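You operate a simulated robot arm through the tools that you are given. There is no shell and no other tool. Be economical: measure what you need, move in short steps, check, and stop when the job is done.

The job below is to be done with a simulated two-armed robot. You get a single attempt, and the scene is never put back.

Task
Change the oldest filter cartridge for the blue one, steadying its carton as you lift it.
Fine: isolator off first; the old one goes on the duct bench; clamp bar shut and isolator on at the end; drop nothing. Where these are worked on the way, their far stop is far enough and under half their travel is too little: clamp bar.

It is judged by the outcome, as a careful person would: the job done as asked, and still so three seconds after it is handed in. It fails if anything else is knocked over, pushed out of place, dropped, spilled or broken.

Robot
Two 6-joint arms with two-finger parallel grippers on one trunk, on a base that drives. Base frame: it is fixed to the floor where the robot stands at the start and does not move with it; the origin is under the middle of the robot, x ahead of it, y to its left, z up; the surface under the hand at the start is at about z = 840. Units: mm, degrees, N and s.
The left shoulder is at the start at [60, 187, 1147], the right one opposite. With the tool pointing down near the work surface each hand reaches from about 240 to 620 mm from the robot's upright axis, wherever it stands, measured 20 degrees to its own side. Places, roughly: clamp bar [200, -400, 900]; drawer latch [500, -300, 200]; filter emergency stop [100, -300, 400]; filter fan start key [200, -300, 600]; filter isolator [400, -300, 500]; filter reset key [200, -300, 400]; filter speed dial [0, -600, 1000]; filter well 1 [300, -500, 800]; filter well 2 [0, -500, 800]; shaker lever [0, -300, 600]; top of the duct bench [-600, -500, 800]. Payload 1.57 kg a hand.
The tool frame of a hand sits at the grasp point between the pads (the TCP): z along the fingers, y along the line on which they close. The tips reach 30 mm beyond it. Largest opening 110 mm; finger width 24, thickness 12; the body of the gripper, 48 by 112 mm, starts 78 mm behind the TCP.
Orientation is that of the tool frame in the base frame, as [roll, pitch, yaw] about the fixed x, y, z axes, in that order (R = Rz(yaw) Ry(pitch) Rx(roll)). With the fingers straight down and closing along the base's y, the tool's x points along the base's -x, its y along +y and its z along -z.

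Tools
- The arms move only by the tool arm_command. It takes "left_motion", "right_motion" or both (then of equal length, played together; a hand with none holds still); each is one flat list of numbers, 7 for each row, row after row: the shift along the tool's x, y, z in mm, then the turn, a rotation vector about the tool's x, y, z in degrees, then the finger opening in mm, from 0 to 110. In form: [x, y, z, ax, ay, az, claw, x, y, z, ax, ay, az, claw, ...]. A call has 1 to 20 rows; each row is the pose to reach, as a shift and turn from the pose commanded when the call began, along the tool's axes at that moment. Each row takes 0.2 s and may step no farther than 50 mm and 8.6 degrees from the row before; otherwise, or with a gripper value out of range, the whole call is refused. Where a pose cannot be reached the arm comes as near as it can. A force on the tool above 90 N (or 10 N above the force at the start of the call, whichever is more), or a blocked arm, ends the call early, and 0.2 s more pass. Each finger travels about 153 mm/s and halts on what it meets, pressing with about 34 N; the grip force reading is that of the motor and also rises with nothing between the fingers. The clock runs only during rows and for 0.2 s after the last one: add rows that repeat a pose to give the fingers time. The reply holds the time, the measured pose of the TCP, the force on the tool along the base axes, the opening and the grip force, in the units named above and with some noise, with the torque about the TCP (base axes, N m) and any sound that the robot's microphone picked up.
- Cameras (640 x 400 px; columns grow to the right, rows downward): "scene" is now at [-50, -45.5, 1679.5]; the picture's right is [-0.99, -0.15, 0.00], its down [-0.14, 0.92, -0.37] and it looks along [0.06, -0.37, -0.93] (base axes); focal length 214 px, centre (320, 200). "left" rides on the left gripper at [70, -16, -141] in its tool frame; the picture's right is [0.23, 0.97, 0.00], its down [-0.86, 0.20, -0.48] and it looks along [-0.47, 0.11, 0.88] (tool axes); focal length 222 px, centre (320, 200). "right" rides on the right gripper at [70, 16, -141] in its tool frame; the picture's right is [-0.23, 0.97, 0.00], its down [-0.86, -0.20, -0.48] and it looks along [-0.47, -0.11, 0.88] (tool axes); focal length 222 px, centre (320, 200).
- camera(camera): a new picture of that camera. No time passes.
- lift_body(by): slides the trunk up (or, below 0, down) by that many mm; the arms and the scene camera ride with it, the base frame stays. It gives what a move gives, with no picture.
- roll_base(legs): drives the robot by 1 to 6 legs, each [ahead, left, turn to the left] in mm, mm and degrees, along the robot's own axes; the way and the turn of a leg run together, so that a leg with both is an arc; at most 1500 mm and 180 degrees a leg. The arms and the cameras ride along, it lands a little off, and it stops where it bumps. It gives what a move gives.
- aim_head(pan, tilt): turns the head with the scene camera to pan (to the left, within 86 degrees either way) and tilt (down, from -29 to 69), counted from straight ahead of the robot. It gives what a move gives.
- pixel_to_xyz(camera, pixels): for up to 12 pixels [column, row] of the newest picture of that camera ("zoom" is the newest enlarged one), the place [x, y, z] in the base frame of the surface seen there, good to about 2 mm, but the place of the scene camera against the robot may be out by one fixed shift of up to 25 mm in any direction. No time passes.
- enlarge(camera, box): a new picture of the part [left, top, right, bottom] of that camera's present view, enlarged. No time passes.
- job_done(): hands the job in; it is judged then, once.

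Go step by step. Measure first, check grasps and placings, and put right what went wrong. The budget is 80 turns and 70 pictures, counting those below and the enlarged ones. Unless the task says otherwise, let go and move clear before handing in, and close with one line.

The tools are called after ">>>" as name(argument=value, ...) on one line, values as JSON. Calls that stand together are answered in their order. arm_command: Moves the arms, as the interface text tells. Its arguments: {"type":"object","properties":{"left_motion":{"type":"array","items":{"type":"number"}},"right_motion":{"type":"array","items":{"type":"number"}}},"required":[]} The other tools are called the same way: lift_body (by) slides the trunk up or down; roll_base (legs) drives the base; aim_head (pan, tilt) turns the head that bears the scene camera; camera (camera) takes a picture; pixel_to_xyz (camera, pixels) gives the place of the surface under pixels of a picture; enlarge (camera, box) takes an enlarged picture of a part of a camera's view; job_done () hands the job in.

At the start:

```text
time_s: 0.0
left_tcp_pos: [405.2, -13.7, 1178.8]
left_tcp_rot: [-179.9, 0.1, 179.9]
left_contact_force: [0.3, 0.3, -1.0]
left_wrist_torque: [0.03, -0.01, 0.0]
left_finger_gap: 110.1
left_finger_force: 0.0
right_tcp_pos: [341.6, -376.2, 1177.1]
right_tcp_rot: [179.9, 0.1, 180.0]
right_contact_force: [-0.9, -0.7, -0.9]
right_wrist_torque: [0.0, 0.0, -0.02]
right_finger_gap: 109.8
right_finger_force: 0.0
trunk travel left (down, up): [-775.0, 215.0]
robot x, y, heading: [1.6, -1.4, -0.1]
head pan, tilt: [-81.1, 68.2]
```

scene: 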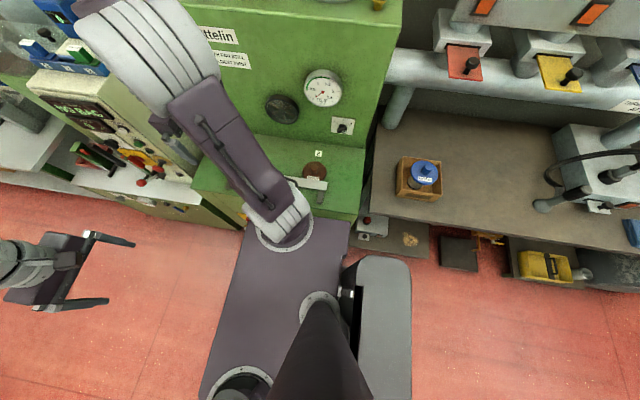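
right: 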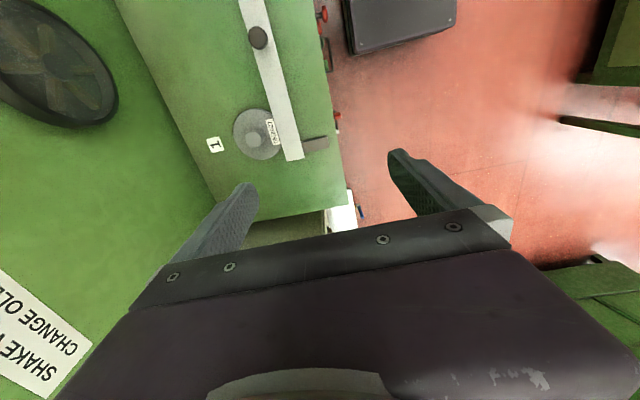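
left: 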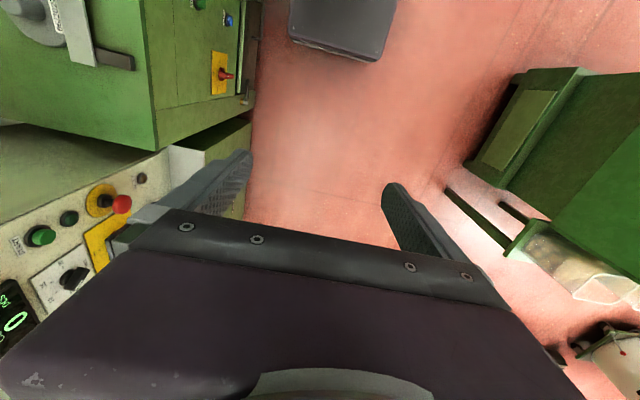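

The filter cabinet (green, centre) has two wells with a clamp bar across them, and a blue cartridge sits in an open carton on the bench at (420,175). I'll enlarge the views to read the labels.

>>> enlarge(camera="scene", box=[180, 0, 400, 260])

>>> enlarge(camera="right", box=[0, 0, 360, 400])

>>> enlarge(camera="left", box=[0, 0, 280, 180])

>>> enlarge(camera="scene", box=[360, 120, 640, 300])

>>> pixel_to_xyz(camera="scene", pixels=[[426, 172], [415, 195], [398, 158], [440, 198], [400, 195], [315, 170], [318, 152], [315, 184], [500, 200], [368, 215], [343, 125], [288, 210]])

```text
1.54 times, centred on (290, 130) of scene
```

zoom: 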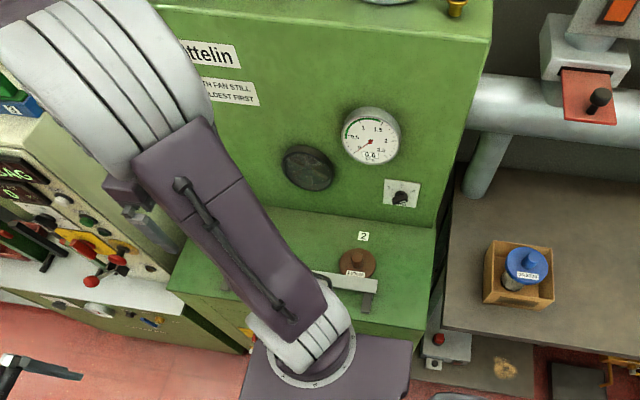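

```text
1.00 times, centred on (180, 200) of right (not enlarged: the box is as wide or as high as the picture)
```

zoom: 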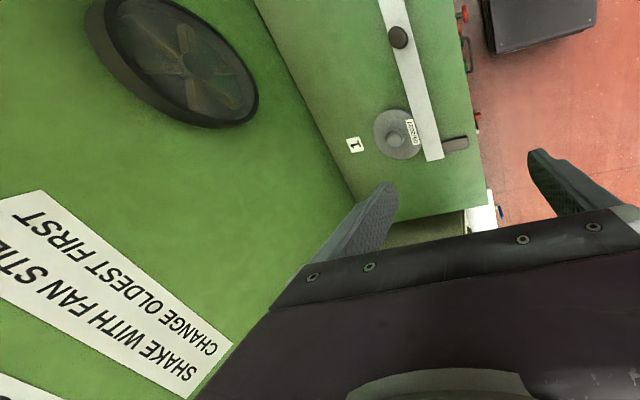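

```text
2.22 times, centred on (140, 90) of left
```

zoom: 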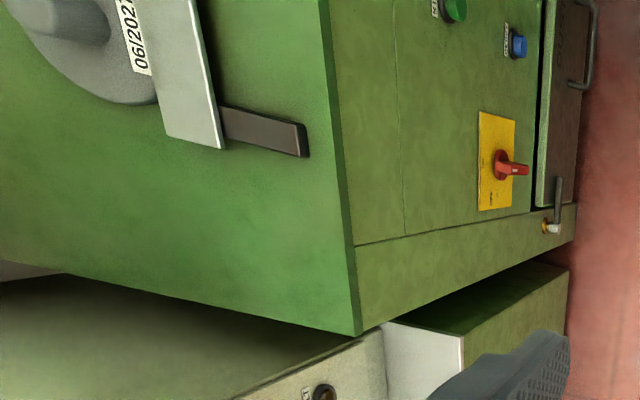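

```text
2.22 times, centred on (500, 210) of scene
```

zoom: 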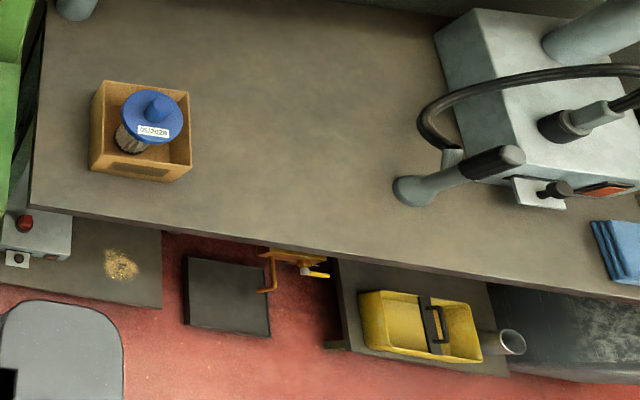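

```text
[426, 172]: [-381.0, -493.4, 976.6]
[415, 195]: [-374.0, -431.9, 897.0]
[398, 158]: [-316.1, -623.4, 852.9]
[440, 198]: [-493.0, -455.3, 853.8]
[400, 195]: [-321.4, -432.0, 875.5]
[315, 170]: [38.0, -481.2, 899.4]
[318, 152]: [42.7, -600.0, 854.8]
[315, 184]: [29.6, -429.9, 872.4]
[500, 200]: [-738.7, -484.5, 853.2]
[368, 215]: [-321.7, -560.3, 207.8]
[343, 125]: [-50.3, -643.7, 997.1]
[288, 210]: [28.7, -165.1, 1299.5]
```

Well 1 holds a grey cartridge and well 2 a brown one, each with a dated label. I'll read both dates and measure the isolator and the surroundings.

>>> enlarge(camera="scene", box=[300, 150, 332, 170])

>>> enlarge(camera="left", box=[0, 0, 80, 50])

>>> enlarge(camera="scene", box=[295, 150, 335, 200])

>>> pixel_to_xyz(camera="left", pixels=[[224, 74], [219, 60], [240, 95], [148, 100], [155, 145], [340, 30], [330, 58], [530, 80], [480, 170], [130, 60], [90, 62], [60, 30]])

>>> pixel_to_xyz(camera="right", pixels=[[258, 132], [232, 140], [258, 37], [315, 143], [293, 156], [347, 190], [323, 15], [250, 8], [270, 130], [190, 150], [320, 100], [400, 30]])

```text
16.00 times, centred on (316, 160) of scene
```

zoom: 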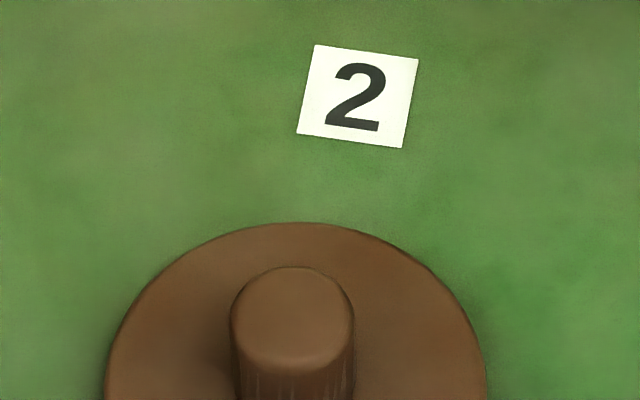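

```text
8.00 times, centred on (40, 25) of left
```

zoom: 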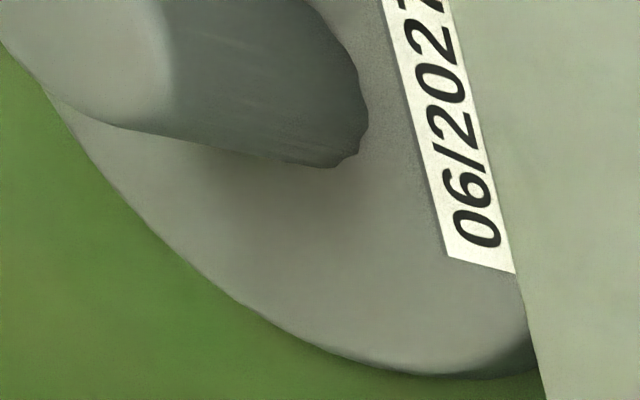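

```text
8.00 times, centred on (315, 175) of scene
```

zoom: 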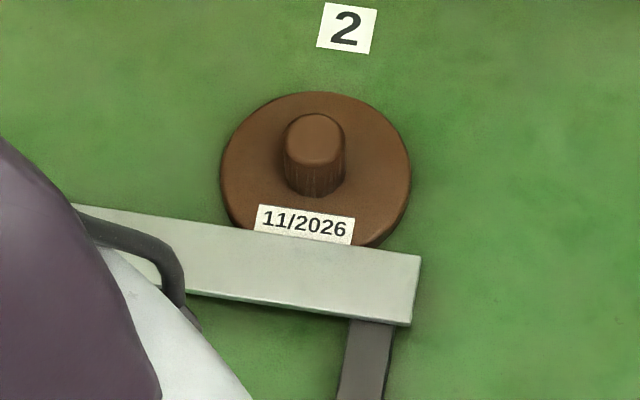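

```text
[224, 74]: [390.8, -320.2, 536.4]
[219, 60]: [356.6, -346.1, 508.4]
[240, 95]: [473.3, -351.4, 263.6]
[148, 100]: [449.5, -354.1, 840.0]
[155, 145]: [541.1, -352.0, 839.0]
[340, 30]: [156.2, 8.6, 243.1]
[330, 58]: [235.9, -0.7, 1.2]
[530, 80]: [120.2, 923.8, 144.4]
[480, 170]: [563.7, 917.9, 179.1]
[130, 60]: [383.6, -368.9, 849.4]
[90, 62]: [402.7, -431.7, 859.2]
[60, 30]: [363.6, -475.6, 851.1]
```

```text
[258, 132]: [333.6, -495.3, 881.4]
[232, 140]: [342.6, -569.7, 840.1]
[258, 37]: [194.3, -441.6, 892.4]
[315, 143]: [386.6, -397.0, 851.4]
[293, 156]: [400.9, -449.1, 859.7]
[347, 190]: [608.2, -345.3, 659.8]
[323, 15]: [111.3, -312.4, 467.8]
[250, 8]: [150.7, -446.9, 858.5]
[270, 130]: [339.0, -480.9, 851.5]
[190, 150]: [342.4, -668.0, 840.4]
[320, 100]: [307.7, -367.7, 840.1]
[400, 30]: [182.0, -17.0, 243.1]
```

The brown cartridge in well 2 (11/2026) is the oldest, against 06/2027 for the grey one in well 1. Next I'll check what the grey slab at (380,330) and the purple shape are, and look along the bench side before I move the base.

>>> pixel_to_xyz(camera="scene", pixels=[[395, 280], [395, 340], [340, 300], [350, 330], [260, 300], [290, 350], [366, 240], [405, 240], [460, 250], [60, 265], [550, 265], [500, 300]])

>>> aim_head(pan=-86, tilt=40)

>>> camera(camera="scene")

```text
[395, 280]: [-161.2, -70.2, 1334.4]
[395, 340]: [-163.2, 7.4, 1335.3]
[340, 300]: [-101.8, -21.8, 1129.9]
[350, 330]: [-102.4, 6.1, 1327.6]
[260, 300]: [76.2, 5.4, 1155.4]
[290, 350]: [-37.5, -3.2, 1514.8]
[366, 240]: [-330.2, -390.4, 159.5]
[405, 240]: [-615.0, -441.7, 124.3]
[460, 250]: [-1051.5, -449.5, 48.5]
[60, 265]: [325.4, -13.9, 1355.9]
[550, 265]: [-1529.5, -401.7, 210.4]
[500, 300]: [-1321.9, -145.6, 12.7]
```

```text
time_s: 0.9
left_tcp_pos: [406.3, -14.6, 1178.3]
left_tcp_rot: [-179.9, 0.0, -180.0]
left_contact_force: [0.7, -0.9, 0.3]
left_wrist_torque: [0.01, 0.02, 0.0]
left_finger_gap: 109.9
left_finger_force: 0.0
right_tcp_pos: [340.6, -377.0, 1177.7]
right_tcp_rot: [-180.0, 0.1, -179.9]
right_contact_force: [0.4, -0.3, -0.3]
right_wrist_torque: [0.02, -0.01, 0.01]
right_finger_gap: 109.8
right_finger_force: 0.1
trunk travel left (down, up): [-775.0, 215.0]
robot x, y, heading: [-3.3, 2.0, -0.5]
head pan, tilt: [-85.9, 40.0]
```

```text
59 pictures are left
```

scene: 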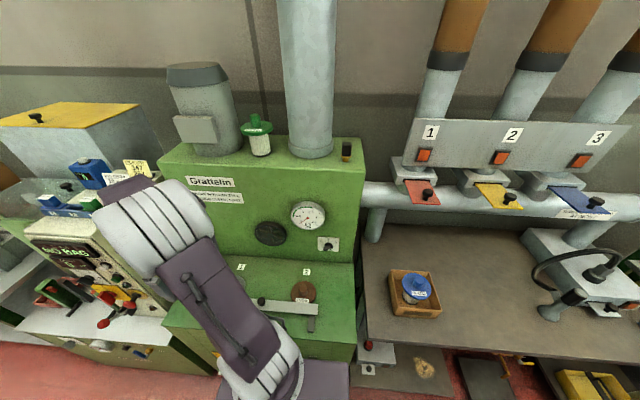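

The grey slab is the robot's own body. I'll back off from the cabinet to about (200, 300), turn to face it, and look at its front.

>>> roll_base(legs=[[200, 300, 0], [0, 0, -90]])

>>> aim_head(pan=0, tilt=50)

>>> camera(camera="scene")

```text
time_s: 7.1
left_tcp_pos: [177.8, -112.5, 1179.1]
left_tcp_rot: [-179.9, 0.0, 88.9]
left_contact_force: [0.6, 0.1, -0.7]
left_wrist_torque: [0.01, -0.03, -0.01]
left_finger_gap: 110.0
left_finger_force: 0.0
right_tcp_pos: [-182.6, -41.1, 1177.8]
right_tcp_rot: [-180.0, 0.1, 88.9]
right_contact_force: [-0.5, -1.9, -1.0]
right_wrist_torque: [0.01, -0.01, 0.0]
right_finger_gap: 109.8
right_finger_force: 0.0
trunk travel left (down, up): [-775.0, 215.0]
robot x, y, heading: [201.7, 294.1, -91.1]
head pan, tilt: [-85.9, 40.0]
```

```text
time_s: 8.7
left_tcp_pos: [178.3, -113.1, 1178.4]
left_tcp_rot: [-180.0, 0.1, 88.8]
left_contact_force: [-0.3, 0.3, -0.2]
left_wrist_torque: [-0.01, 0.01, 0.01]
left_finger_gap: 110.0
left_finger_force: 0.0
right_tcp_pos: [-181.8, -40.3, 1176.6]
right_tcp_rot: [179.9, 0.0, 89.0]
right_contact_force: [0.2, 0.0, -0.6]
right_wrist_torque: [-0.02, 0.02, -0.02]
right_finger_gap: 110.1
right_finger_force: 0.0
trunk travel left (down, up): [-775.0, 215.0]
robot x, y, heading: [201.7, 293.2, -91.4]
head pan, tilt: [0.0, 50.0]
```

```text
58 pictures are left
```

scene: 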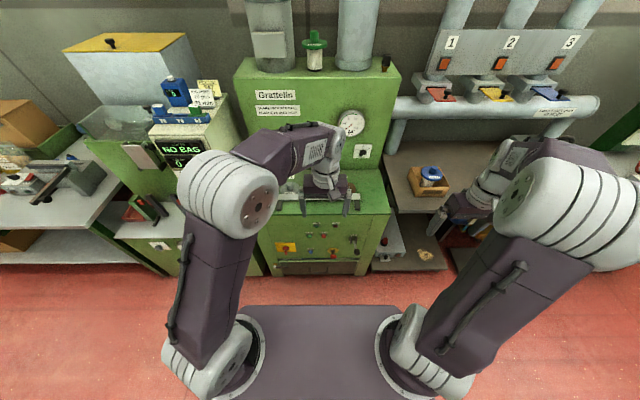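

>>> enlarge(camera="scene", box=[255, 180, 395, 280])

>>> pixel_to_xyz(camera="scene", pixels=[[285, 247], [310, 232], [353, 238], [310, 250], [333, 253], [355, 255], [430, 172], [420, 190], [380, 205], [275, 207]])

```text
4.00 times, centred on (325, 230) of scene
```

zoom: 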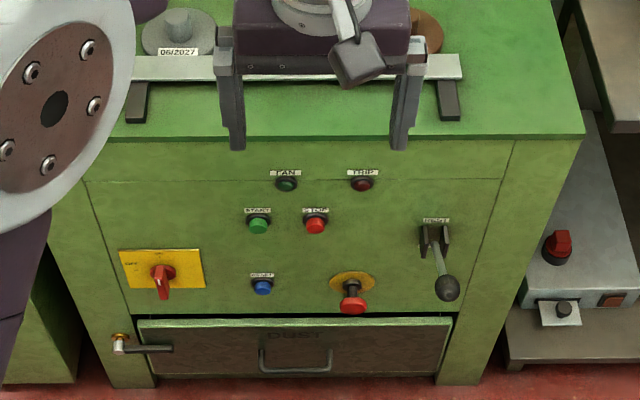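

```text
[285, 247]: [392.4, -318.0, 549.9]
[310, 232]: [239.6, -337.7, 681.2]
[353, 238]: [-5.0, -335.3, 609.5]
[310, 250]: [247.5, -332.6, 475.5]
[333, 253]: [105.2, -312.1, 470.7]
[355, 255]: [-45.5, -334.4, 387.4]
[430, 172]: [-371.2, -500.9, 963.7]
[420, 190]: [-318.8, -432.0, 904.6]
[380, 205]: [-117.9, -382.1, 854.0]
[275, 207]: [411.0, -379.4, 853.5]
```

The isolator is a red rotary handle on a yellow plate at (285,247). I'll zoom in to read its positions.

>>> enlarge(camera="scene", box=[270, 236, 302, 256])

>>> lift_body(by=-420)

>>> camera(camera="scene")

```text
16.00 times, centred on (286, 246) of scene
```

zoom: 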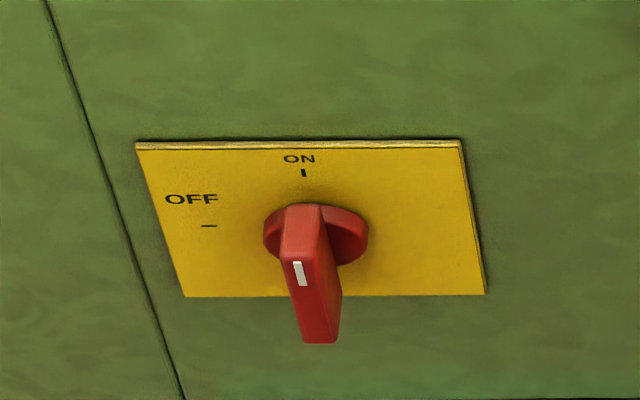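

```text
refused: -420 is not a number from -400 to 400
```

```text
55 pictures are left
```

scene: 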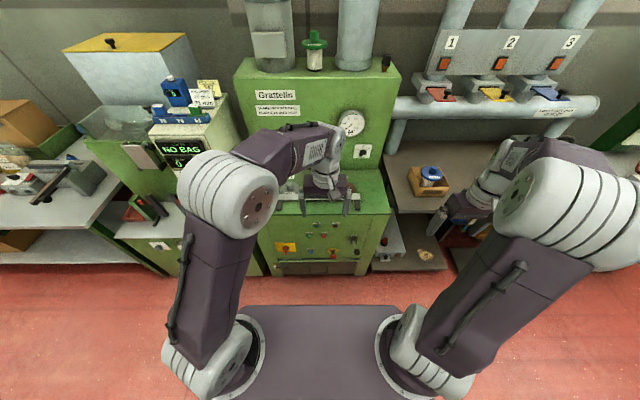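

The handle is at ON (up) and OFF is at the left, a quarter turn counter-clockwise. I'll lower the trunk and point the left hand horizontally at it.

>>> lift_body(by=-400)

>>> arm_command(left_motion=[-6, 18, 20, 0, -7.5, 0, 110, -12, 36, 40, 0, -15, 0, 110, -18, 53, 60, 0, -22.5, 0, 110, -25, 71, 80, 0, -30, 0, 110, -31, 89, 100, 0, -37.5, 0, 110, -37, 107, 120, 0, -45, 0, 110, -43, 124, 140, 0, -52.5, 0, 110, -50, 142, 160, 0, -60, 0, 110, -56, 160, 180, 0, -67.5, 0, 110, -62, 178, 200, 0, -75, 0, 110, -68, 195, 220, 0, -82.5, 0, 110, -75, 213, 239, 0, -90, 0, 110, -75, 213, 239, 0, -90, 0, 110])

>>> camera(camera="left")

```text
time_s: 12.5
left_tcp_pos: [176.9, -112.3, 778.9]
left_tcp_rot: [-179.7, 0.0, 88.8]
left_contact_force: [-0.2, -0.4, 0.3]
left_wrist_torque: [0.02, 0.03, 0.01]
left_finger_gap: 110.0
left_finger_force: 0.1
right_tcp_pos: [-183.2, -41.1, 778.3]
right_tcp_rot: [-180.0, 0.0, 88.9]
right_contact_force: [-0.4, 0.2, -0.5]
right_wrist_torque: [0.0, 0.0, 0.0]
right_finger_gap: 110.0
right_finger_force: 0.0
trunk travel left (down, up): [-375.0, 615.0]
robot x, y, heading: [202.1, 289.8, -91.2]
head pan, tilt: [0.0, 50.0]
```

```text
time_s: 15.3
left_tcp_pos: [331.0, -250.6, 534.0]
left_tcp_rot: [98.0, 78.0, 9.1]
left_contact_force: [-0.5, 0.1, 0.1]
left_wrist_torque: [0.02, -0.03, 0.01]
left_finger_gap: 109.7
left_finger_force: 0.1
left hand out of reach, approached as far as the arm can: row 5, 6, 7, 8, 9, 10, 11, 12, 13
right_tcp_pos: [-182.4, -41.1, 776.9]
right_tcp_rot: [180.0, 0.0, 88.9]
right_contact_force: [0.0, -0.1, 0.3]
right_wrist_torque: [0.0, -0.03, 0.0]
right_finger_gap: 110.0
right_finger_force: 0.1
trunk travel left (down, up): [-375.0, 615.0]
robot x, y, heading: [203.4, 294.5, -91.1]
head pan, tilt: [0.0, 50.0]
```

```text
54 pictures are left
```

left: 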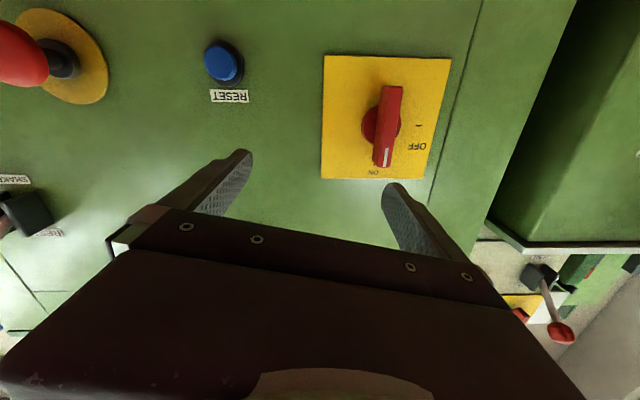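

The arm came out folded too close, but the left camera sees the isolator (upside down) at about (388,125). I'll measure the handle.

>>> pixel_to_xyz(camera="left", pixels=[[393, 95], [383, 155], [375, 125], [388, 125], [395, 130], [340, 90], [430, 90], [386, 163]])

>>> enlarge(camera="left", box=[310, 50, 470, 190])

>>> pixel_to_xyz(camera="zoom", pixels=[[310, 310], [330, 170], [350, 175], [315, 260], [240, 250]])

```text
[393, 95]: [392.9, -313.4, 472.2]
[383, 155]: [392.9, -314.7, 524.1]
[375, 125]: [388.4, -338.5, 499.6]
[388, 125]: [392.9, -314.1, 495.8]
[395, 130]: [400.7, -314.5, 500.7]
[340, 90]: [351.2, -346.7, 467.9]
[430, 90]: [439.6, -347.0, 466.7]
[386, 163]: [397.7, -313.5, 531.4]
```

```text
2.86 times, centred on (390, 120) of left
```

zoom: 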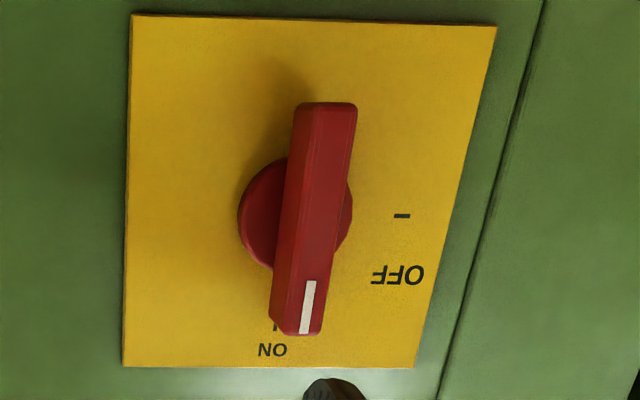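

```text
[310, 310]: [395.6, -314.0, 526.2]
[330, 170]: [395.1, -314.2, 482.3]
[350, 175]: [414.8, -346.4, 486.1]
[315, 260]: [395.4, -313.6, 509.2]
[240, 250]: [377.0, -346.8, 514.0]
```

The handle blade is at x≈395, z 465–535, with its face at y≈-314 and the plate at y≈-347. I'll back the base a little for arm room and resend a null command to see which pose the arm holds.

>>> roll_base(legs=[[-60, 0, 1.2]])

>>> arm_command(left_motion=[0, 0, 0, 0, 0, 0, 110, 0, 0, 0, 0, 0, 0, 110])

```text
time_s: 16.3
left_tcp_pos: [344.1, -188.3, 535.2]
left_tcp_rot: [98.2, 78.1, 10.6]
left_contact_force: [-0.4, 0.2, 0.3]
left_wrist_torque: [-0.01, 0.02, 0.0]
left_finger_gap: 110.2
left_finger_force: 0.0
right_tcp_pos: [-174.1, 10.5, 777.8]
right_tcp_rot: [179.9, 0.0, 90.1]
right_contact_force: [0.5, -0.1, 0.7]
right_wrist_torque: [-0.03, 0.0, 0.02]
right_finger_gap: 109.9
right_finger_force: 0.0
trunk travel left (down, up): [-375.0, 615.0]
robot x, y, heading: [201.2, 355.0, -90.0]
head pan, tilt: [0.0, 50.0]
```

```text
time_s: 16.9
left_tcp_pos: [344.6, -188.9, 534.4]
left_tcp_rot: [98.6, 77.8, 11.0]
left_contact_force: [0.3, 0.6, 0.4]
left_wrist_torque: [0.04, -0.03, 0.03]
left_finger_gap: 109.8
left_finger_force: 0.0
right_tcp_pos: [-174.9, 9.2, 778.1]
right_tcp_rot: [-180.0, 0.1, 90.2]
right_contact_force: [0.0, 0.2, -0.8]
right_wrist_torque: [0.03, -0.03, -0.01]
right_finger_gap: 110.1
right_finger_force: 0.1
trunk travel left (down, up): [-375.0, 615.0]
robot x, y, heading: [199.7, 351.8, -90.0]
head pan, tilt: [0.0, 50.0]
```

The arm holds the measured pose and can now be driven from there. I'll straighten it and line up 55 mm in front of the handle.

>>> arm_command(left_motion=[14, 13, 21, 0.7, -0.7, -4, 90, 28, 27, 43, 1.5, -1.5, -8, 80, 41.7, 40, 64.7, 2.2, -2.2, -11.9, 70, 41.7, 40, 64.7, 2.2, -2.2, -11.9, 70])

>>> camera(camera="left")

```text
time_s: 17.9
left_tcp_pos: [325.1, -292.3, 470.3]
left_tcp_rot: [76.7, 86.9, -10.4]
left_contact_force: [0.2, 0.3, 1.0]
left_wrist_torque: [-0.01, 0.01, 0.01]
left_finger_gap: 70.2
left_finger_force: 0.1
left hand out of reach, approached as far as the arm can: row 1, 2, 3, 4
right_tcp_pos: [-174.8, 9.9, 777.9]
right_tcp_rot: [-180.0, 0.0, 90.0]
right_contact_force: [0.0, 0.1, 0.4]
right_wrist_torque: [-0.02, -0.03, 0.02]
right_finger_gap: 110.0
right_finger_force: 0.0
trunk travel left (down, up): [-375.0, 615.0]
robot x, y, heading: [202.2, 348.6, -90.0]
head pan, tilt: [0.0, 50.0]
```

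```text
52 pictures are left
```

left: 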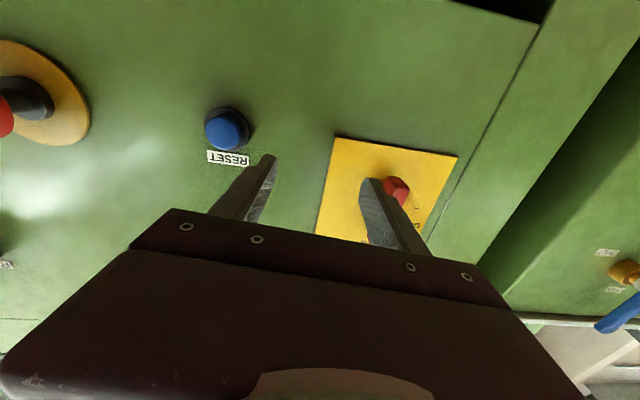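

The hand is pressed against a wrist limit because the shoulder is too high for a level tool. I'll back off, lower the trunk by 200, and line up again.

>>> roll_base(legs=[[-110, 0, 0]])

>>> lift_body(by=-200)

```text
time_s: 19.1
left_tcp_pos: [325.7, -181.9, 470.7]
left_tcp_rot: [73.7, 87.0, -13.2]
left_contact_force: [0.1, 0.7, -0.6]
left_wrist_torque: [0.02, -0.01, -0.01]
left_finger_gap: 70.0
left_finger_force: 0.2
right_tcp_pos: [-173.8, 119.8, 778.3]
right_tcp_rot: [179.9, 0.1, 90.2]
right_contact_force: [-1.0, 0.8, -0.5]
right_wrist_torque: [-0.05, 0.0, 0.0]
right_finger_gap: 110.0
right_finger_force: 0.0
trunk travel left (down, up): [-375.0, 615.0]
robot x, y, heading: [201.3, 461.3, -89.8]
head pan, tilt: [0.0, 50.0]
```

```text
time_s: 21.2
left_tcp_pos: [326.8, -183.0, 271.0]
left_tcp_rot: [74.7, 87.0, -12.1]
left_contact_force: [-0.1, 0.9, 0.1]
left_wrist_torque: [0.0, -0.01, 0.03]
left_finger_gap: 70.3
left_finger_force: 0.1
right_tcp_pos: [-175.4, 118.4, 577.7]
right_tcp_rot: [-179.9, 0.0, 90.3]
right_contact_force: [0.9, -0.3, -0.2]
right_wrist_torque: [-0.01, -0.01, 0.0]
right_finger_gap: 110.0
right_finger_force: 0.0
trunk travel left (down, up): [-175.0, 815.0]
robot x, y, heading: [201.2, 460.4, -89.8]
head pan, tilt: [0.0, 50.0]
```

>>> arm_command(left_motion=[-38, 13, 4, 0.5, 0.1, -0.5, 70, -75, 26, 8, 1.1, 0.2, -1, 70, -113, 40, 12, 1.6, 0.3, -1.5, 70, -150, 53, 16, 2.1, 0.4, -2, 70, -188, 66, 20, 2.7, 0.5, -2.4, 70, -225, 79, 24, 3.2, 0.6, -2.9, 70, -225, 79, 24, 3.2, 0.6, -2.9, 70])

>>> camera(camera="left")

```text
time_s: 22.8
left_tcp_pos: [321.9, -218.2, 511.4]
left_tcp_rot: [98.9, 87.7, 12.1]
left_contact_force: [-0.3, -0.1, 0.6]
left_wrist_torque: [0.0, 0.0, 0.01]
left_finger_gap: 70.1
left_finger_force: 0.0
left hand out of reach, approached as far as the arm can: row 1, 2, 3, 4, 5, 6, 7
right_tcp_pos: [-173.3, 120.5, 577.2]
right_tcp_rot: [180.0, 0.0, 90.2]
right_contact_force: [-0.1, 0.0, -0.2]
right_wrist_torque: [0.02, -0.04, -0.01]
right_finger_gap: 109.6
right_finger_force: 0.0
trunk travel left (down, up): [-175.0, 815.0]
robot x, y, heading: [200.8, 460.0, -89.6]
head pan, tilt: [0.0, 50.0]
```

```text
51 pictures are left
```

left: 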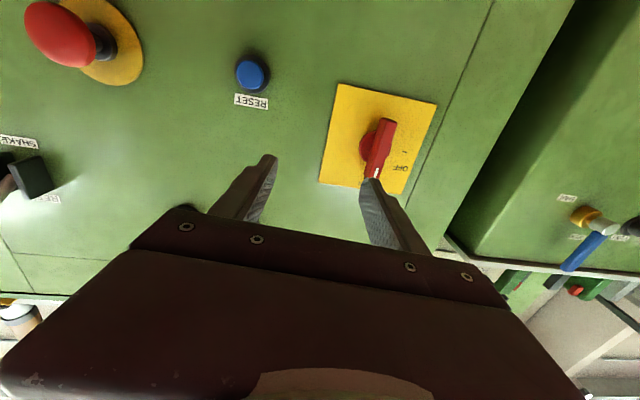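

Only the sideways reach is limiting now (x stops about 120 to the left of the robot's axis). I'll shift the base 85 mm to its left.

>>> roll_base(legs=[[0, 90, 0]])

```text
time_s: 23.9
left_tcp_pos: [410.8, -218.5, 511.2]
left_tcp_rot: [99.5, 87.8, 12.8]
left_contact_force: [0.3, -0.7, 0.1]
left_wrist_torque: [0.01, -0.03, -0.03]
left_finger_gap: 70.1
left_finger_force: 0.1
right_tcp_pos: [-83.4, 120.1, 577.3]
right_tcp_rot: [-179.9, 0.0, 90.0]
right_contact_force: [1.0, 0.6, -0.3]
right_wrist_torque: [-0.02, -0.01, 0.02]
right_finger_gap: 109.9
right_finger_force: 0.1
trunk travel left (down, up): [-175.0, 815.0]
robot x, y, heading: [295.1, 463.4, -90.1]
head pan, tilt: [0.0, 50.0]
```

>>> arm_command(left_motion=[5, -9, 18, 1.6, -0.2, -1.1, 70, 10, -18.5, 35.6, 3.3, -0.5, -2.2, 70, 10, -18.5, 35.6, 3.3, -0.5, -2.2, 70])

>>> camera(camera="left")

```text
time_s: 24.7
left_tcp_pos: [379.7, -256.3, 501.3]
left_tcp_rot: [124.1, 89.9, 34.7]
left_contact_force: [0.0, 0.0, 0.3]
left_wrist_torque: [0.02, -0.01, 0.0]
left_finger_gap: 70.0
left_finger_force: 0.1
left hand out of reach, approached as far as the arm can: row 1, 2, 3
right_tcp_pos: [-84.4, 119.2, 577.4]
right_tcp_rot: [-180.0, -0.1, 90.0]
right_contact_force: [-0.8, 0.2, 0.3]
right_wrist_torque: [0.0, 0.02, 0.01]
right_finger_gap: 110.1
right_finger_force: 0.0
trunk travel left (down, up): [-175.0, 815.0]
robot x, y, heading: [295.2, 459.7, -90.1]
head pan, tilt: [0.0, 50.0]
```

```text
50 pictures are left
```

left: 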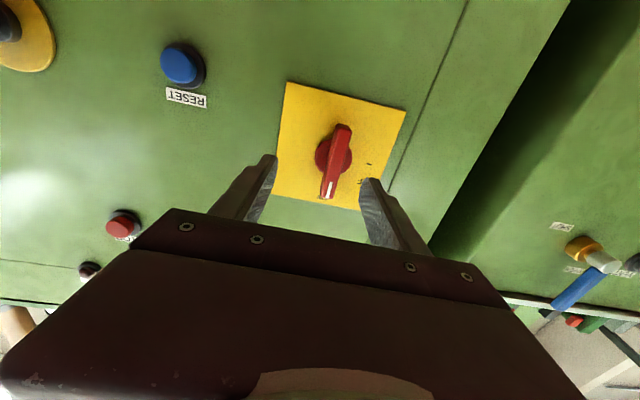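

Orientation is now right and I only need about 16 mm more to the left. I'll retract the hand 60 mm and then bring the base closer, which gives the arm more slack.

>>> arm_command(left_motion=[0, 0, -30, 0, 0, 0, 70, 0, 0, -60, 0, 0, 0, 70, 0, 0, -60, 0, 0, 0, 70])

>>> roll_base(legs=[[50, 18, 0]])

```text
time_s: 25.5
left_tcp_pos: [376.0, -214.0, 508.8]
left_tcp_rot: [92.9, 87.6, 2.9]
left_contact_force: [0.5, -0.3, -0.3]
left_wrist_torque: [0.02, -0.01, 0.02]
left_finger_gap: 70.1
left_finger_force: 0.0
left hand out of reach, approached as far as the arm can: row 1, 2, 3
right_tcp_pos: [-84.2, 120.3, 578.0]
right_tcp_rot: [-180.0, 0.0, 90.1]
right_contact_force: [-0.3, 0.1, 0.7]
right_wrist_torque: [0.01, -0.01, -0.04]
right_finger_gap: 109.9
right_finger_force: 0.0
trunk travel left (down, up): [-175.0, 815.0]
robot x, y, heading: [294.4, 461.0, -89.9]
head pan, tilt: [0.0, 50.0]
```

```text
time_s: 26.5
left_tcp_pos: [394.5, -264.3, 509.7]
left_tcp_rot: [93.6, 87.7, 3.6]
left_contact_force: [-0.5, -0.4, 0.8]
left_wrist_torque: [-0.01, -0.02, 0.02]
left_finger_gap: 69.9
left_finger_force: 0.1
right_tcp_pos: [-65.6, 69.9, 577.2]
right_tcp_rot: [-180.0, -0.1, 90.0]
right_contact_force: [-0.2, -0.2, 0.5]
right_wrist_torque: [0.02, 0.01, 0.02]
right_finger_gap: 110.1
right_finger_force: 0.0
trunk travel left (down, up): [-175.0, 815.0]
robot x, y, heading: [312.2, 415.2, -90.2]
head pan, tilt: [0.0, 50.0]
```

The arm seems limited by wrist bend (retracting also fails), so a lower shoulder helps. I'll lower the trunk by another 150 mm and raise the hand back to the handle.

>>> lift_body(by=-150)

>>> arm_command(left_motion=[-35, 0, 0, 0, 0, 0, 70, -70, 0, 0, 0, 0, 0, 70, -105, 0, 0, 0, 0, 0, 70, -140, 0, 0, 0, 0, 0, 70, -140, 0, 0, 0, 0, 0, 70])

>>> camera(camera="left")

```text
time_s: 28.2
left_tcp_pos: [394.8, -264.3, 359.9]
left_tcp_rot: [93.0, 87.7, 2.9]
left_contact_force: [0.0, 0.5, -0.8]
left_wrist_torque: [0.01, -0.01, 0.03]
left_finger_gap: 69.9
left_finger_force: 0.1
right_tcp_pos: [-66.1, 71.1, 427.2]
right_tcp_rot: [180.0, 0.0, 90.0]
right_contact_force: [-0.1, 0.1, 0.1]
right_wrist_torque: [0.02, 0.0, 0.01]
right_finger_gap: 109.9
right_finger_force: 0.2
trunk travel left (down, up): [-25.0, 965.0]
robot x, y, heading: [312.0, 414.0, -90.0]
head pan, tilt: [0.0, 50.0]
```

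```text
time_s: 29.4
left_tcp_pos: [389.1, -264.6, 500.4]
left_tcp_rot: [93.9, 87.7, 3.8]
left_contact_force: [0.3, 0.2, -0.2]
left_wrist_torque: [-0.01, 0.02, -0.01]
left_finger_gap: 70.1
left_finger_force: 0.1
right_tcp_pos: [-65.3, 70.2, 428.0]
right_tcp_rot: [-179.9, 0.0, 89.9]
right_contact_force: [-0.3, -0.6, 0.3]
right_wrist_torque: [-0.04, 0.02, 0.02]
right_finger_gap: 110.1
right_finger_force: 0.0
trunk travel left (down, up): [-25.0, 965.0]
robot x, y, heading: [310.9, 414.7, -90.1]
head pan, tilt: [0.0, 50.0]
```

```text
49 pictures are left
```

left: 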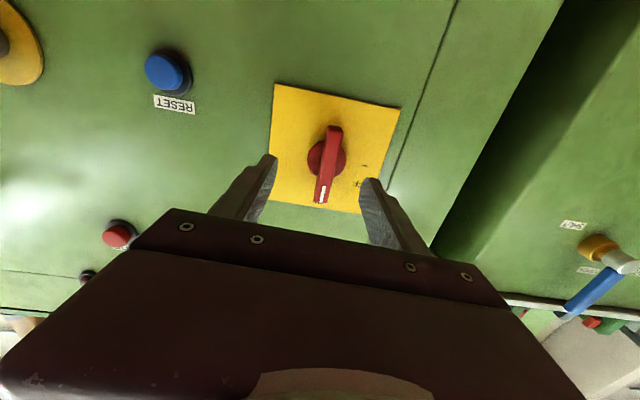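

Now it's fully reachable. I'll re-measure the handle from here.

>>> pixel_to_xyz(camera="left", pixels=[[333, 135], [330, 160], [324, 190], [335, 160], [327, 172], [340, 160]])

```text
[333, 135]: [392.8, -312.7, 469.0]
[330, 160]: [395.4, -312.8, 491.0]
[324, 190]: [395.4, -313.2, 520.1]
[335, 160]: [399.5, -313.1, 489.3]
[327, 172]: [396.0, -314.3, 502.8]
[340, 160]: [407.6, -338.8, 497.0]
```

>>> arm_command(left_motion=[2, 6.5, 15, 0, 0, 0, 60, 2, 6.5, 30, 0, 0, 0, 50, 2, 6.5, 42, 0, 0, 0, 50, 2, 6.5, 42, 0, 0, 0, 0, 2, 6.5, 42, 0, 0, 0, 0, 2, 6.5, 42, 0, 0, 0, 0])

>>> camera(camera="left")

```text
time_s: 30.8
left_tcp_pos: [395.7, -306.5, 497.9]
left_tcp_rot: [93.9, 87.8, 3.9]
left_contact_force: [4.5, 8.6, -0.2]
left_wrist_torque: [0.41, 0.68, -0.67]
left_finger_gap: 14.8
left_finger_force: 30.6
right_tcp_pos: [-64.9, 70.5, 427.2]
right_tcp_rot: [-180.0, 0.0, 90.0]
right_contact_force: [-1.1, 0.1, -0.6]
right_wrist_torque: [0.01, -0.02, -0.03]
right_finger_gap: 110.0
right_finger_force: 0.0
trunk travel left (down, up): [-25.0, 965.0]
robot x, y, heading: [310.7, 411.0, -90.1]
head pan, tilt: [0.0, 50.0]
```

```text
48 pictures are left
```

left: 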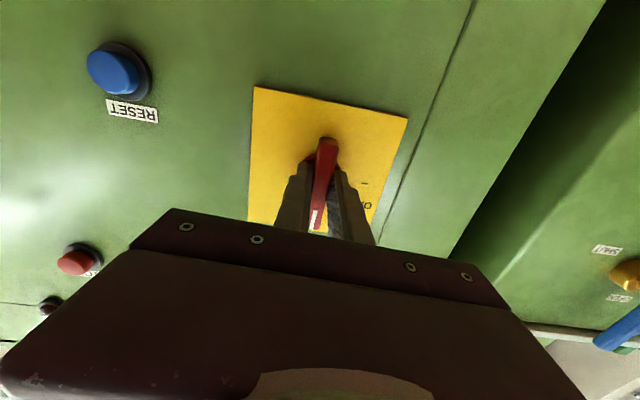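

The handle is gripped (gap 14.8). I'll turn it 90° counter-clockwise to OFF.

>>> arm_command(left_motion=[0, 0, 0, 0, 0, -8, 0, 0, 0, 0, 0, 0, -16, 0, 0, 0, 0, 0, 0, -24, 0, 0, 0, 0, 0, 0, -32, 0, 0, 0, 0, 0, 0, -40, 0, 0, 0, 0, 0, 0, -48, 0, 0, 0, 0, 0, 0, -56, 0, 0, 0, 0, 0, 0, -64, 0, 0, 0, 0, 0, 0, -72, 0, 0, 0, 0, 0, 0, -80, 0, 0, 0, 0, 0, 0, -88, 0, 0, 0, 0, 0, 0, -92, 0, 0, 0, 0, 0, 0, -92, 0])

>>> camera(camera="left")

```text
time_s: 31.4
left_tcp_pos: [394.2, -308.4, 497.2]
left_tcp_rot: [-98.7, 81.7, 173.3]
left_contact_force: [6.4, 41.3, 4.8]
left_wrist_torque: [-1.13, -0.05, -0.87]
left_finger_gap: 14.8
left_finger_force: 30.7
left hand out of reach, approached as far as the arm can: row 2
right_tcp_pos: [-63.7, 71.6, 429.8]
right_tcp_rot: [179.9, 0.2, 90.3]
right_contact_force: [1.2, 0.5, 0.5]
right_wrist_torque: [-0.02, 0.0, 0.01]
right_finger_gap: 110.1
right_finger_force: 0.0
trunk travel left (down, up): [-25.0, 965.0]
robot x, y, heading: [310.6, 411.7, -89.9]
head pan, tilt: [0.0, 50.0]
stopped in row 2 (left hand): the force on the tool passed its limit at 137 N (the readings are from after the stop); the commanded pose is now the measured one
```

```text
47 pictures are left
```

left: 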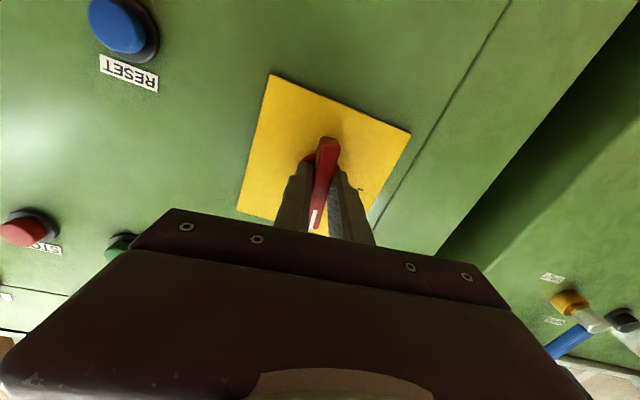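

The handle moved about 8° and then the wrist hit its roll limit. I'll let go, back out, and push the blade round with the closed fingers instead.

>>> arm_command(left_motion=[0, 0, 0, 0, 0, 0, 50, 0, 0, 0, 0, 0, 0, 50, 0, 0, -25, 0, 0, 3, 50, -1, -1, -51, 1, 0, 6, 50, -24, -30, -51.5, 2.1, -1, 8.2, 0, -24, -30, -51.5, 2.1, -1, 8.2, 0, -24, -30, -51.5, 2.1, -1, 8.2, 0])

>>> camera(camera="left")

>>> pixel_to_xyz(camera="left", pixels=[[355, 140], [352, 160], [350, 180]])

```text
time_s: 33.0
left_tcp_pos: [366.0, -259.7, 525.2]
left_tcp_rot: [-179.2, 89.5, 90.5]
left_contact_force: [-0.7, 0.0, -0.5]
left_wrist_torque: [0.0, 0.01, 0.01]
left_finger_gap: 0.0
left_finger_force: 21.2
right_tcp_pos: [-63.4, 70.5, 428.6]
right_tcp_rot: [180.0, 0.0, 90.3]
right_contact_force: [0.2, 0.5, 0.6]
right_wrist_torque: [0.02, 0.04, -0.02]
right_finger_gap: 110.3
right_finger_force: 0.3
trunk travel left (down, up): [-25.0, 965.0]
robot x, y, heading: [309.5, 413.8, -89.5]
head pan, tilt: [0.0, 50.0]
```

```text
46 pictures are left
```

left: 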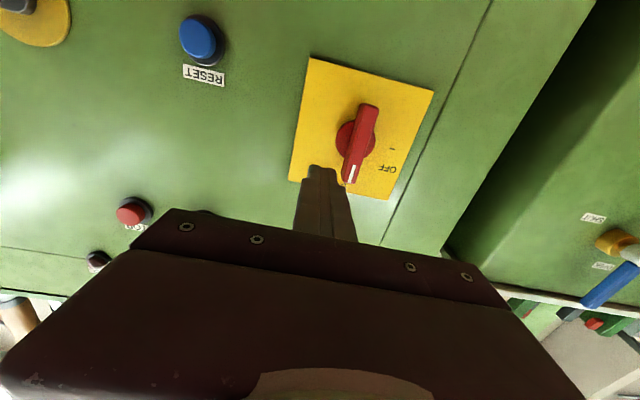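

```text
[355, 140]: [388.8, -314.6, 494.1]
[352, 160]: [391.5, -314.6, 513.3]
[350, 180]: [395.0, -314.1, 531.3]
```

The blade still leans about 9°, and the closed fingers are beside it on its left. I'll insert them and push the blade through the arc to OFF.

>>> arm_command(left_motion=[0, 0, 25, 0, 0, 0, 0, 0, 0, 47, 0, 0, 0, 0, 1, 11, 47, 0, 0, 0, 0, -4, 18, 47, 0, 0, 0, 0, -6, 24.5, 47, 0, 0, 0, 0, -7, 30, 47, 0, 0, 0, 0, -6, 37.5, 47, 0, 0, 0, 0, -3.6, 43.5, 47, 0, 0, 0, 0, 0, 48.5, 47, 0, 0, 0, 0, 3.5, 51.5, 47, 0, 0, 0, 0, 8, 54.5, 47, 0, 0, 0, 0, 11, 55.5, 47, 0, 0, 0, 0])

>>> camera(camera="left")

```text
time_s: 35.5
left_tcp_pos: [415.8, -306.7, 518.9]
left_tcp_rot: [-21.3, 89.9, -111.0]
left_contact_force: [-0.3, -3.2, 19.0]
left_wrist_torque: [-0.19, 0.03, -0.28]
left_finger_gap: 0.0
left_finger_force: 21.6
left hand out of reach, approached as far as the arm can: row 11, 12
right_tcp_pos: [-63.4, 71.5, 428.5]
right_tcp_rot: [-180.0, 0.1, 90.3]
right_contact_force: [0.6, -0.9, 0.3]
right_wrist_torque: [0.0, -0.01, 0.01]
right_finger_gap: 110.1
right_finger_force: 0.0
trunk travel left (down, up): [-25.0, 965.0]
robot x, y, heading: [310.0, 415.1, -89.5]
head pan, tilt: [0.0, 50.0]
```

```text
45 pictures are left
```

left: 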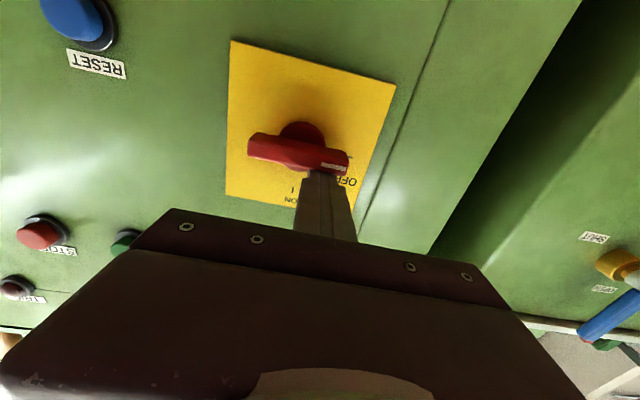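

>>> pixel_to_xyz(camera="left", pixels=[[258, 147], [275, 152], [300, 155], [320, 160], [340, 163]])

>>> enlarge(camera="left", box=[220, 90, 380, 190])

```text
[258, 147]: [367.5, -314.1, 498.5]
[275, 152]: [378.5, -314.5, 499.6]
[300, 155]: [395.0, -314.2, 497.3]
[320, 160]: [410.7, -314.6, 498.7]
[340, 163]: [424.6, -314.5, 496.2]
```

```text
4.00 times, centred on (300, 140) of left
```

zoom: 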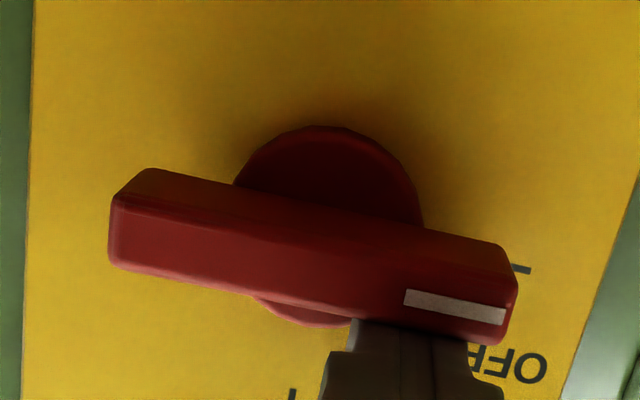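

The blade is level with its mark at OFF, so the isolator is off. I'll back away and raise the trunk to working height.

>>> arm_command(left_motion=[-6, 0, 0, 0, 0, 0, 0, -6, 0, -30, 0, 0, 0, 0, -6, 0, -45, 0, 0, 0, 0])

>>> roll_base(legs=[[-150, 0, 0]])

>>> lift_body(by=400)

>>> lift_body(by=230)

>>> camera(camera="scene")

```text
time_s: 36.4
left_tcp_pos: [413.3, -264.3, 519.7]
left_tcp_rot: [180.0, 89.3, 90.1]
left_contact_force: [0.0, -0.4, 0.1]
left_wrist_torque: [-0.04, 0.0, 0.04]
left_finger_gap: 0.2
left_finger_force: 21.1
right_tcp_pos: [-63.7, 71.0, 427.6]
right_tcp_rot: [180.0, 0.0, 90.3]
right_contact_force: [0.0, -0.2, 0.8]
right_wrist_torque: [0.02, 0.0, -0.02]
right_finger_gap: 110.1
right_finger_force: 0.1
trunk travel left (down, up): [-25.0, 965.0]
robot x, y, heading: [305.6, 412.4, -89.9]
head pan, tilt: [0.0, 50.0]
```

```text
time_s: 37.7
left_tcp_pos: [416.4, -114.5, 519.8]
left_tcp_rot: [-179.1, 89.5, 91.2]
left_contact_force: [-0.7, -0.2, 0.6]
left_wrist_torque: [0.01, 0.0, -0.04]
left_finger_gap: 0.0
left_finger_force: 21.1
right_tcp_pos: [-63.5, 219.4, 427.7]
right_tcp_rot: [180.0, -0.1, 90.5]
right_contact_force: [0.5, 0.6, 0.3]
right_wrist_torque: [0.0, 0.01, 0.01]
right_finger_gap: 109.9
right_finger_force: 0.1
trunk travel left (down, up): [-25.0, 965.0]
robot x, y, heading: [308.0, 564.7, -89.5]
head pan, tilt: [0.0, 50.0]
```

```text
time_s: 41.5
left_tcp_pos: [416.9, -113.8, 919.4]
left_tcp_rot: [-179.1, 89.5, 91.1]
left_contact_force: [-0.6, 0.9, 0.6]
left_wrist_torque: [-0.01, 0.0, -0.01]
left_finger_gap: 0.0
left_finger_force: 21.2
right_tcp_pos: [-63.0, 219.6, 827.3]
right_tcp_rot: [180.0, 0.0, 90.6]
right_contact_force: [0.3, -0.7, 0.1]
right_wrist_torque: [0.03, 0.01, 0.01]
right_finger_gap: 110.0
right_finger_force: 0.1
trunk travel left (down, up): [-425.0, 565.0]
robot x, y, heading: [308.3, 566.4, -89.5]
head pan, tilt: [0.0, 50.0]
```

```text
time_s: 44.0
left_tcp_pos: [417.0, -113.9, 1149.3]
left_tcp_rot: [-179.3, 89.5, 91.0]
left_contact_force: [0.1, 0.2, -0.4]
left_wrist_torque: [-0.03, 0.0, 0.02]
left_finger_gap: 0.0
left_finger_force: 21.3
right_tcp_pos: [-63.5, 218.8, 1057.1]
right_tcp_rot: [180.0, 0.0, 90.5]
right_contact_force: [-0.6, -0.5, -0.1]
right_wrist_torque: [-0.03, -0.03, 0.02]
right_finger_gap: 109.9
right_finger_force: 0.0
trunk travel left (down, up): [-655.0, 335.0]
robot x, y, heading: [310.5, 561.7, -89.6]
head pan, tilt: [0.0, 50.0]
```

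```text
43 pictures are left
```

scene: 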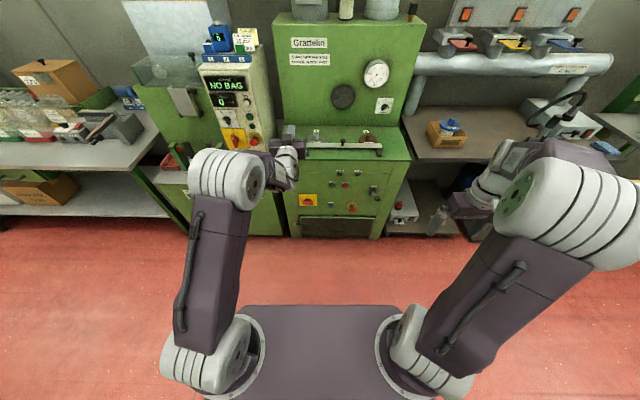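

>>> enlarge(camera="scene", box=[285, 115, 415, 200])

>>> pixel_to_xyz(camera="zoom", pixels=[[320, 140], [280, 150], [480, 165], [370, 145], [478, 190], [110, 180]])

```text
4.71 times, centred on (350, 158) of scene
```

zoom: 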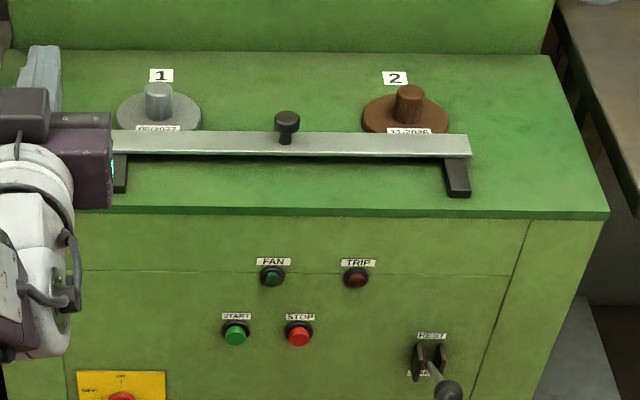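

```text
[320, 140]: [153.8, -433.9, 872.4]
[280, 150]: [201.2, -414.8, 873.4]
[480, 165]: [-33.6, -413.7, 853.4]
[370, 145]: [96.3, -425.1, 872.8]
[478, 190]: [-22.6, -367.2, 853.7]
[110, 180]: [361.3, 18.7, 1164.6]
```

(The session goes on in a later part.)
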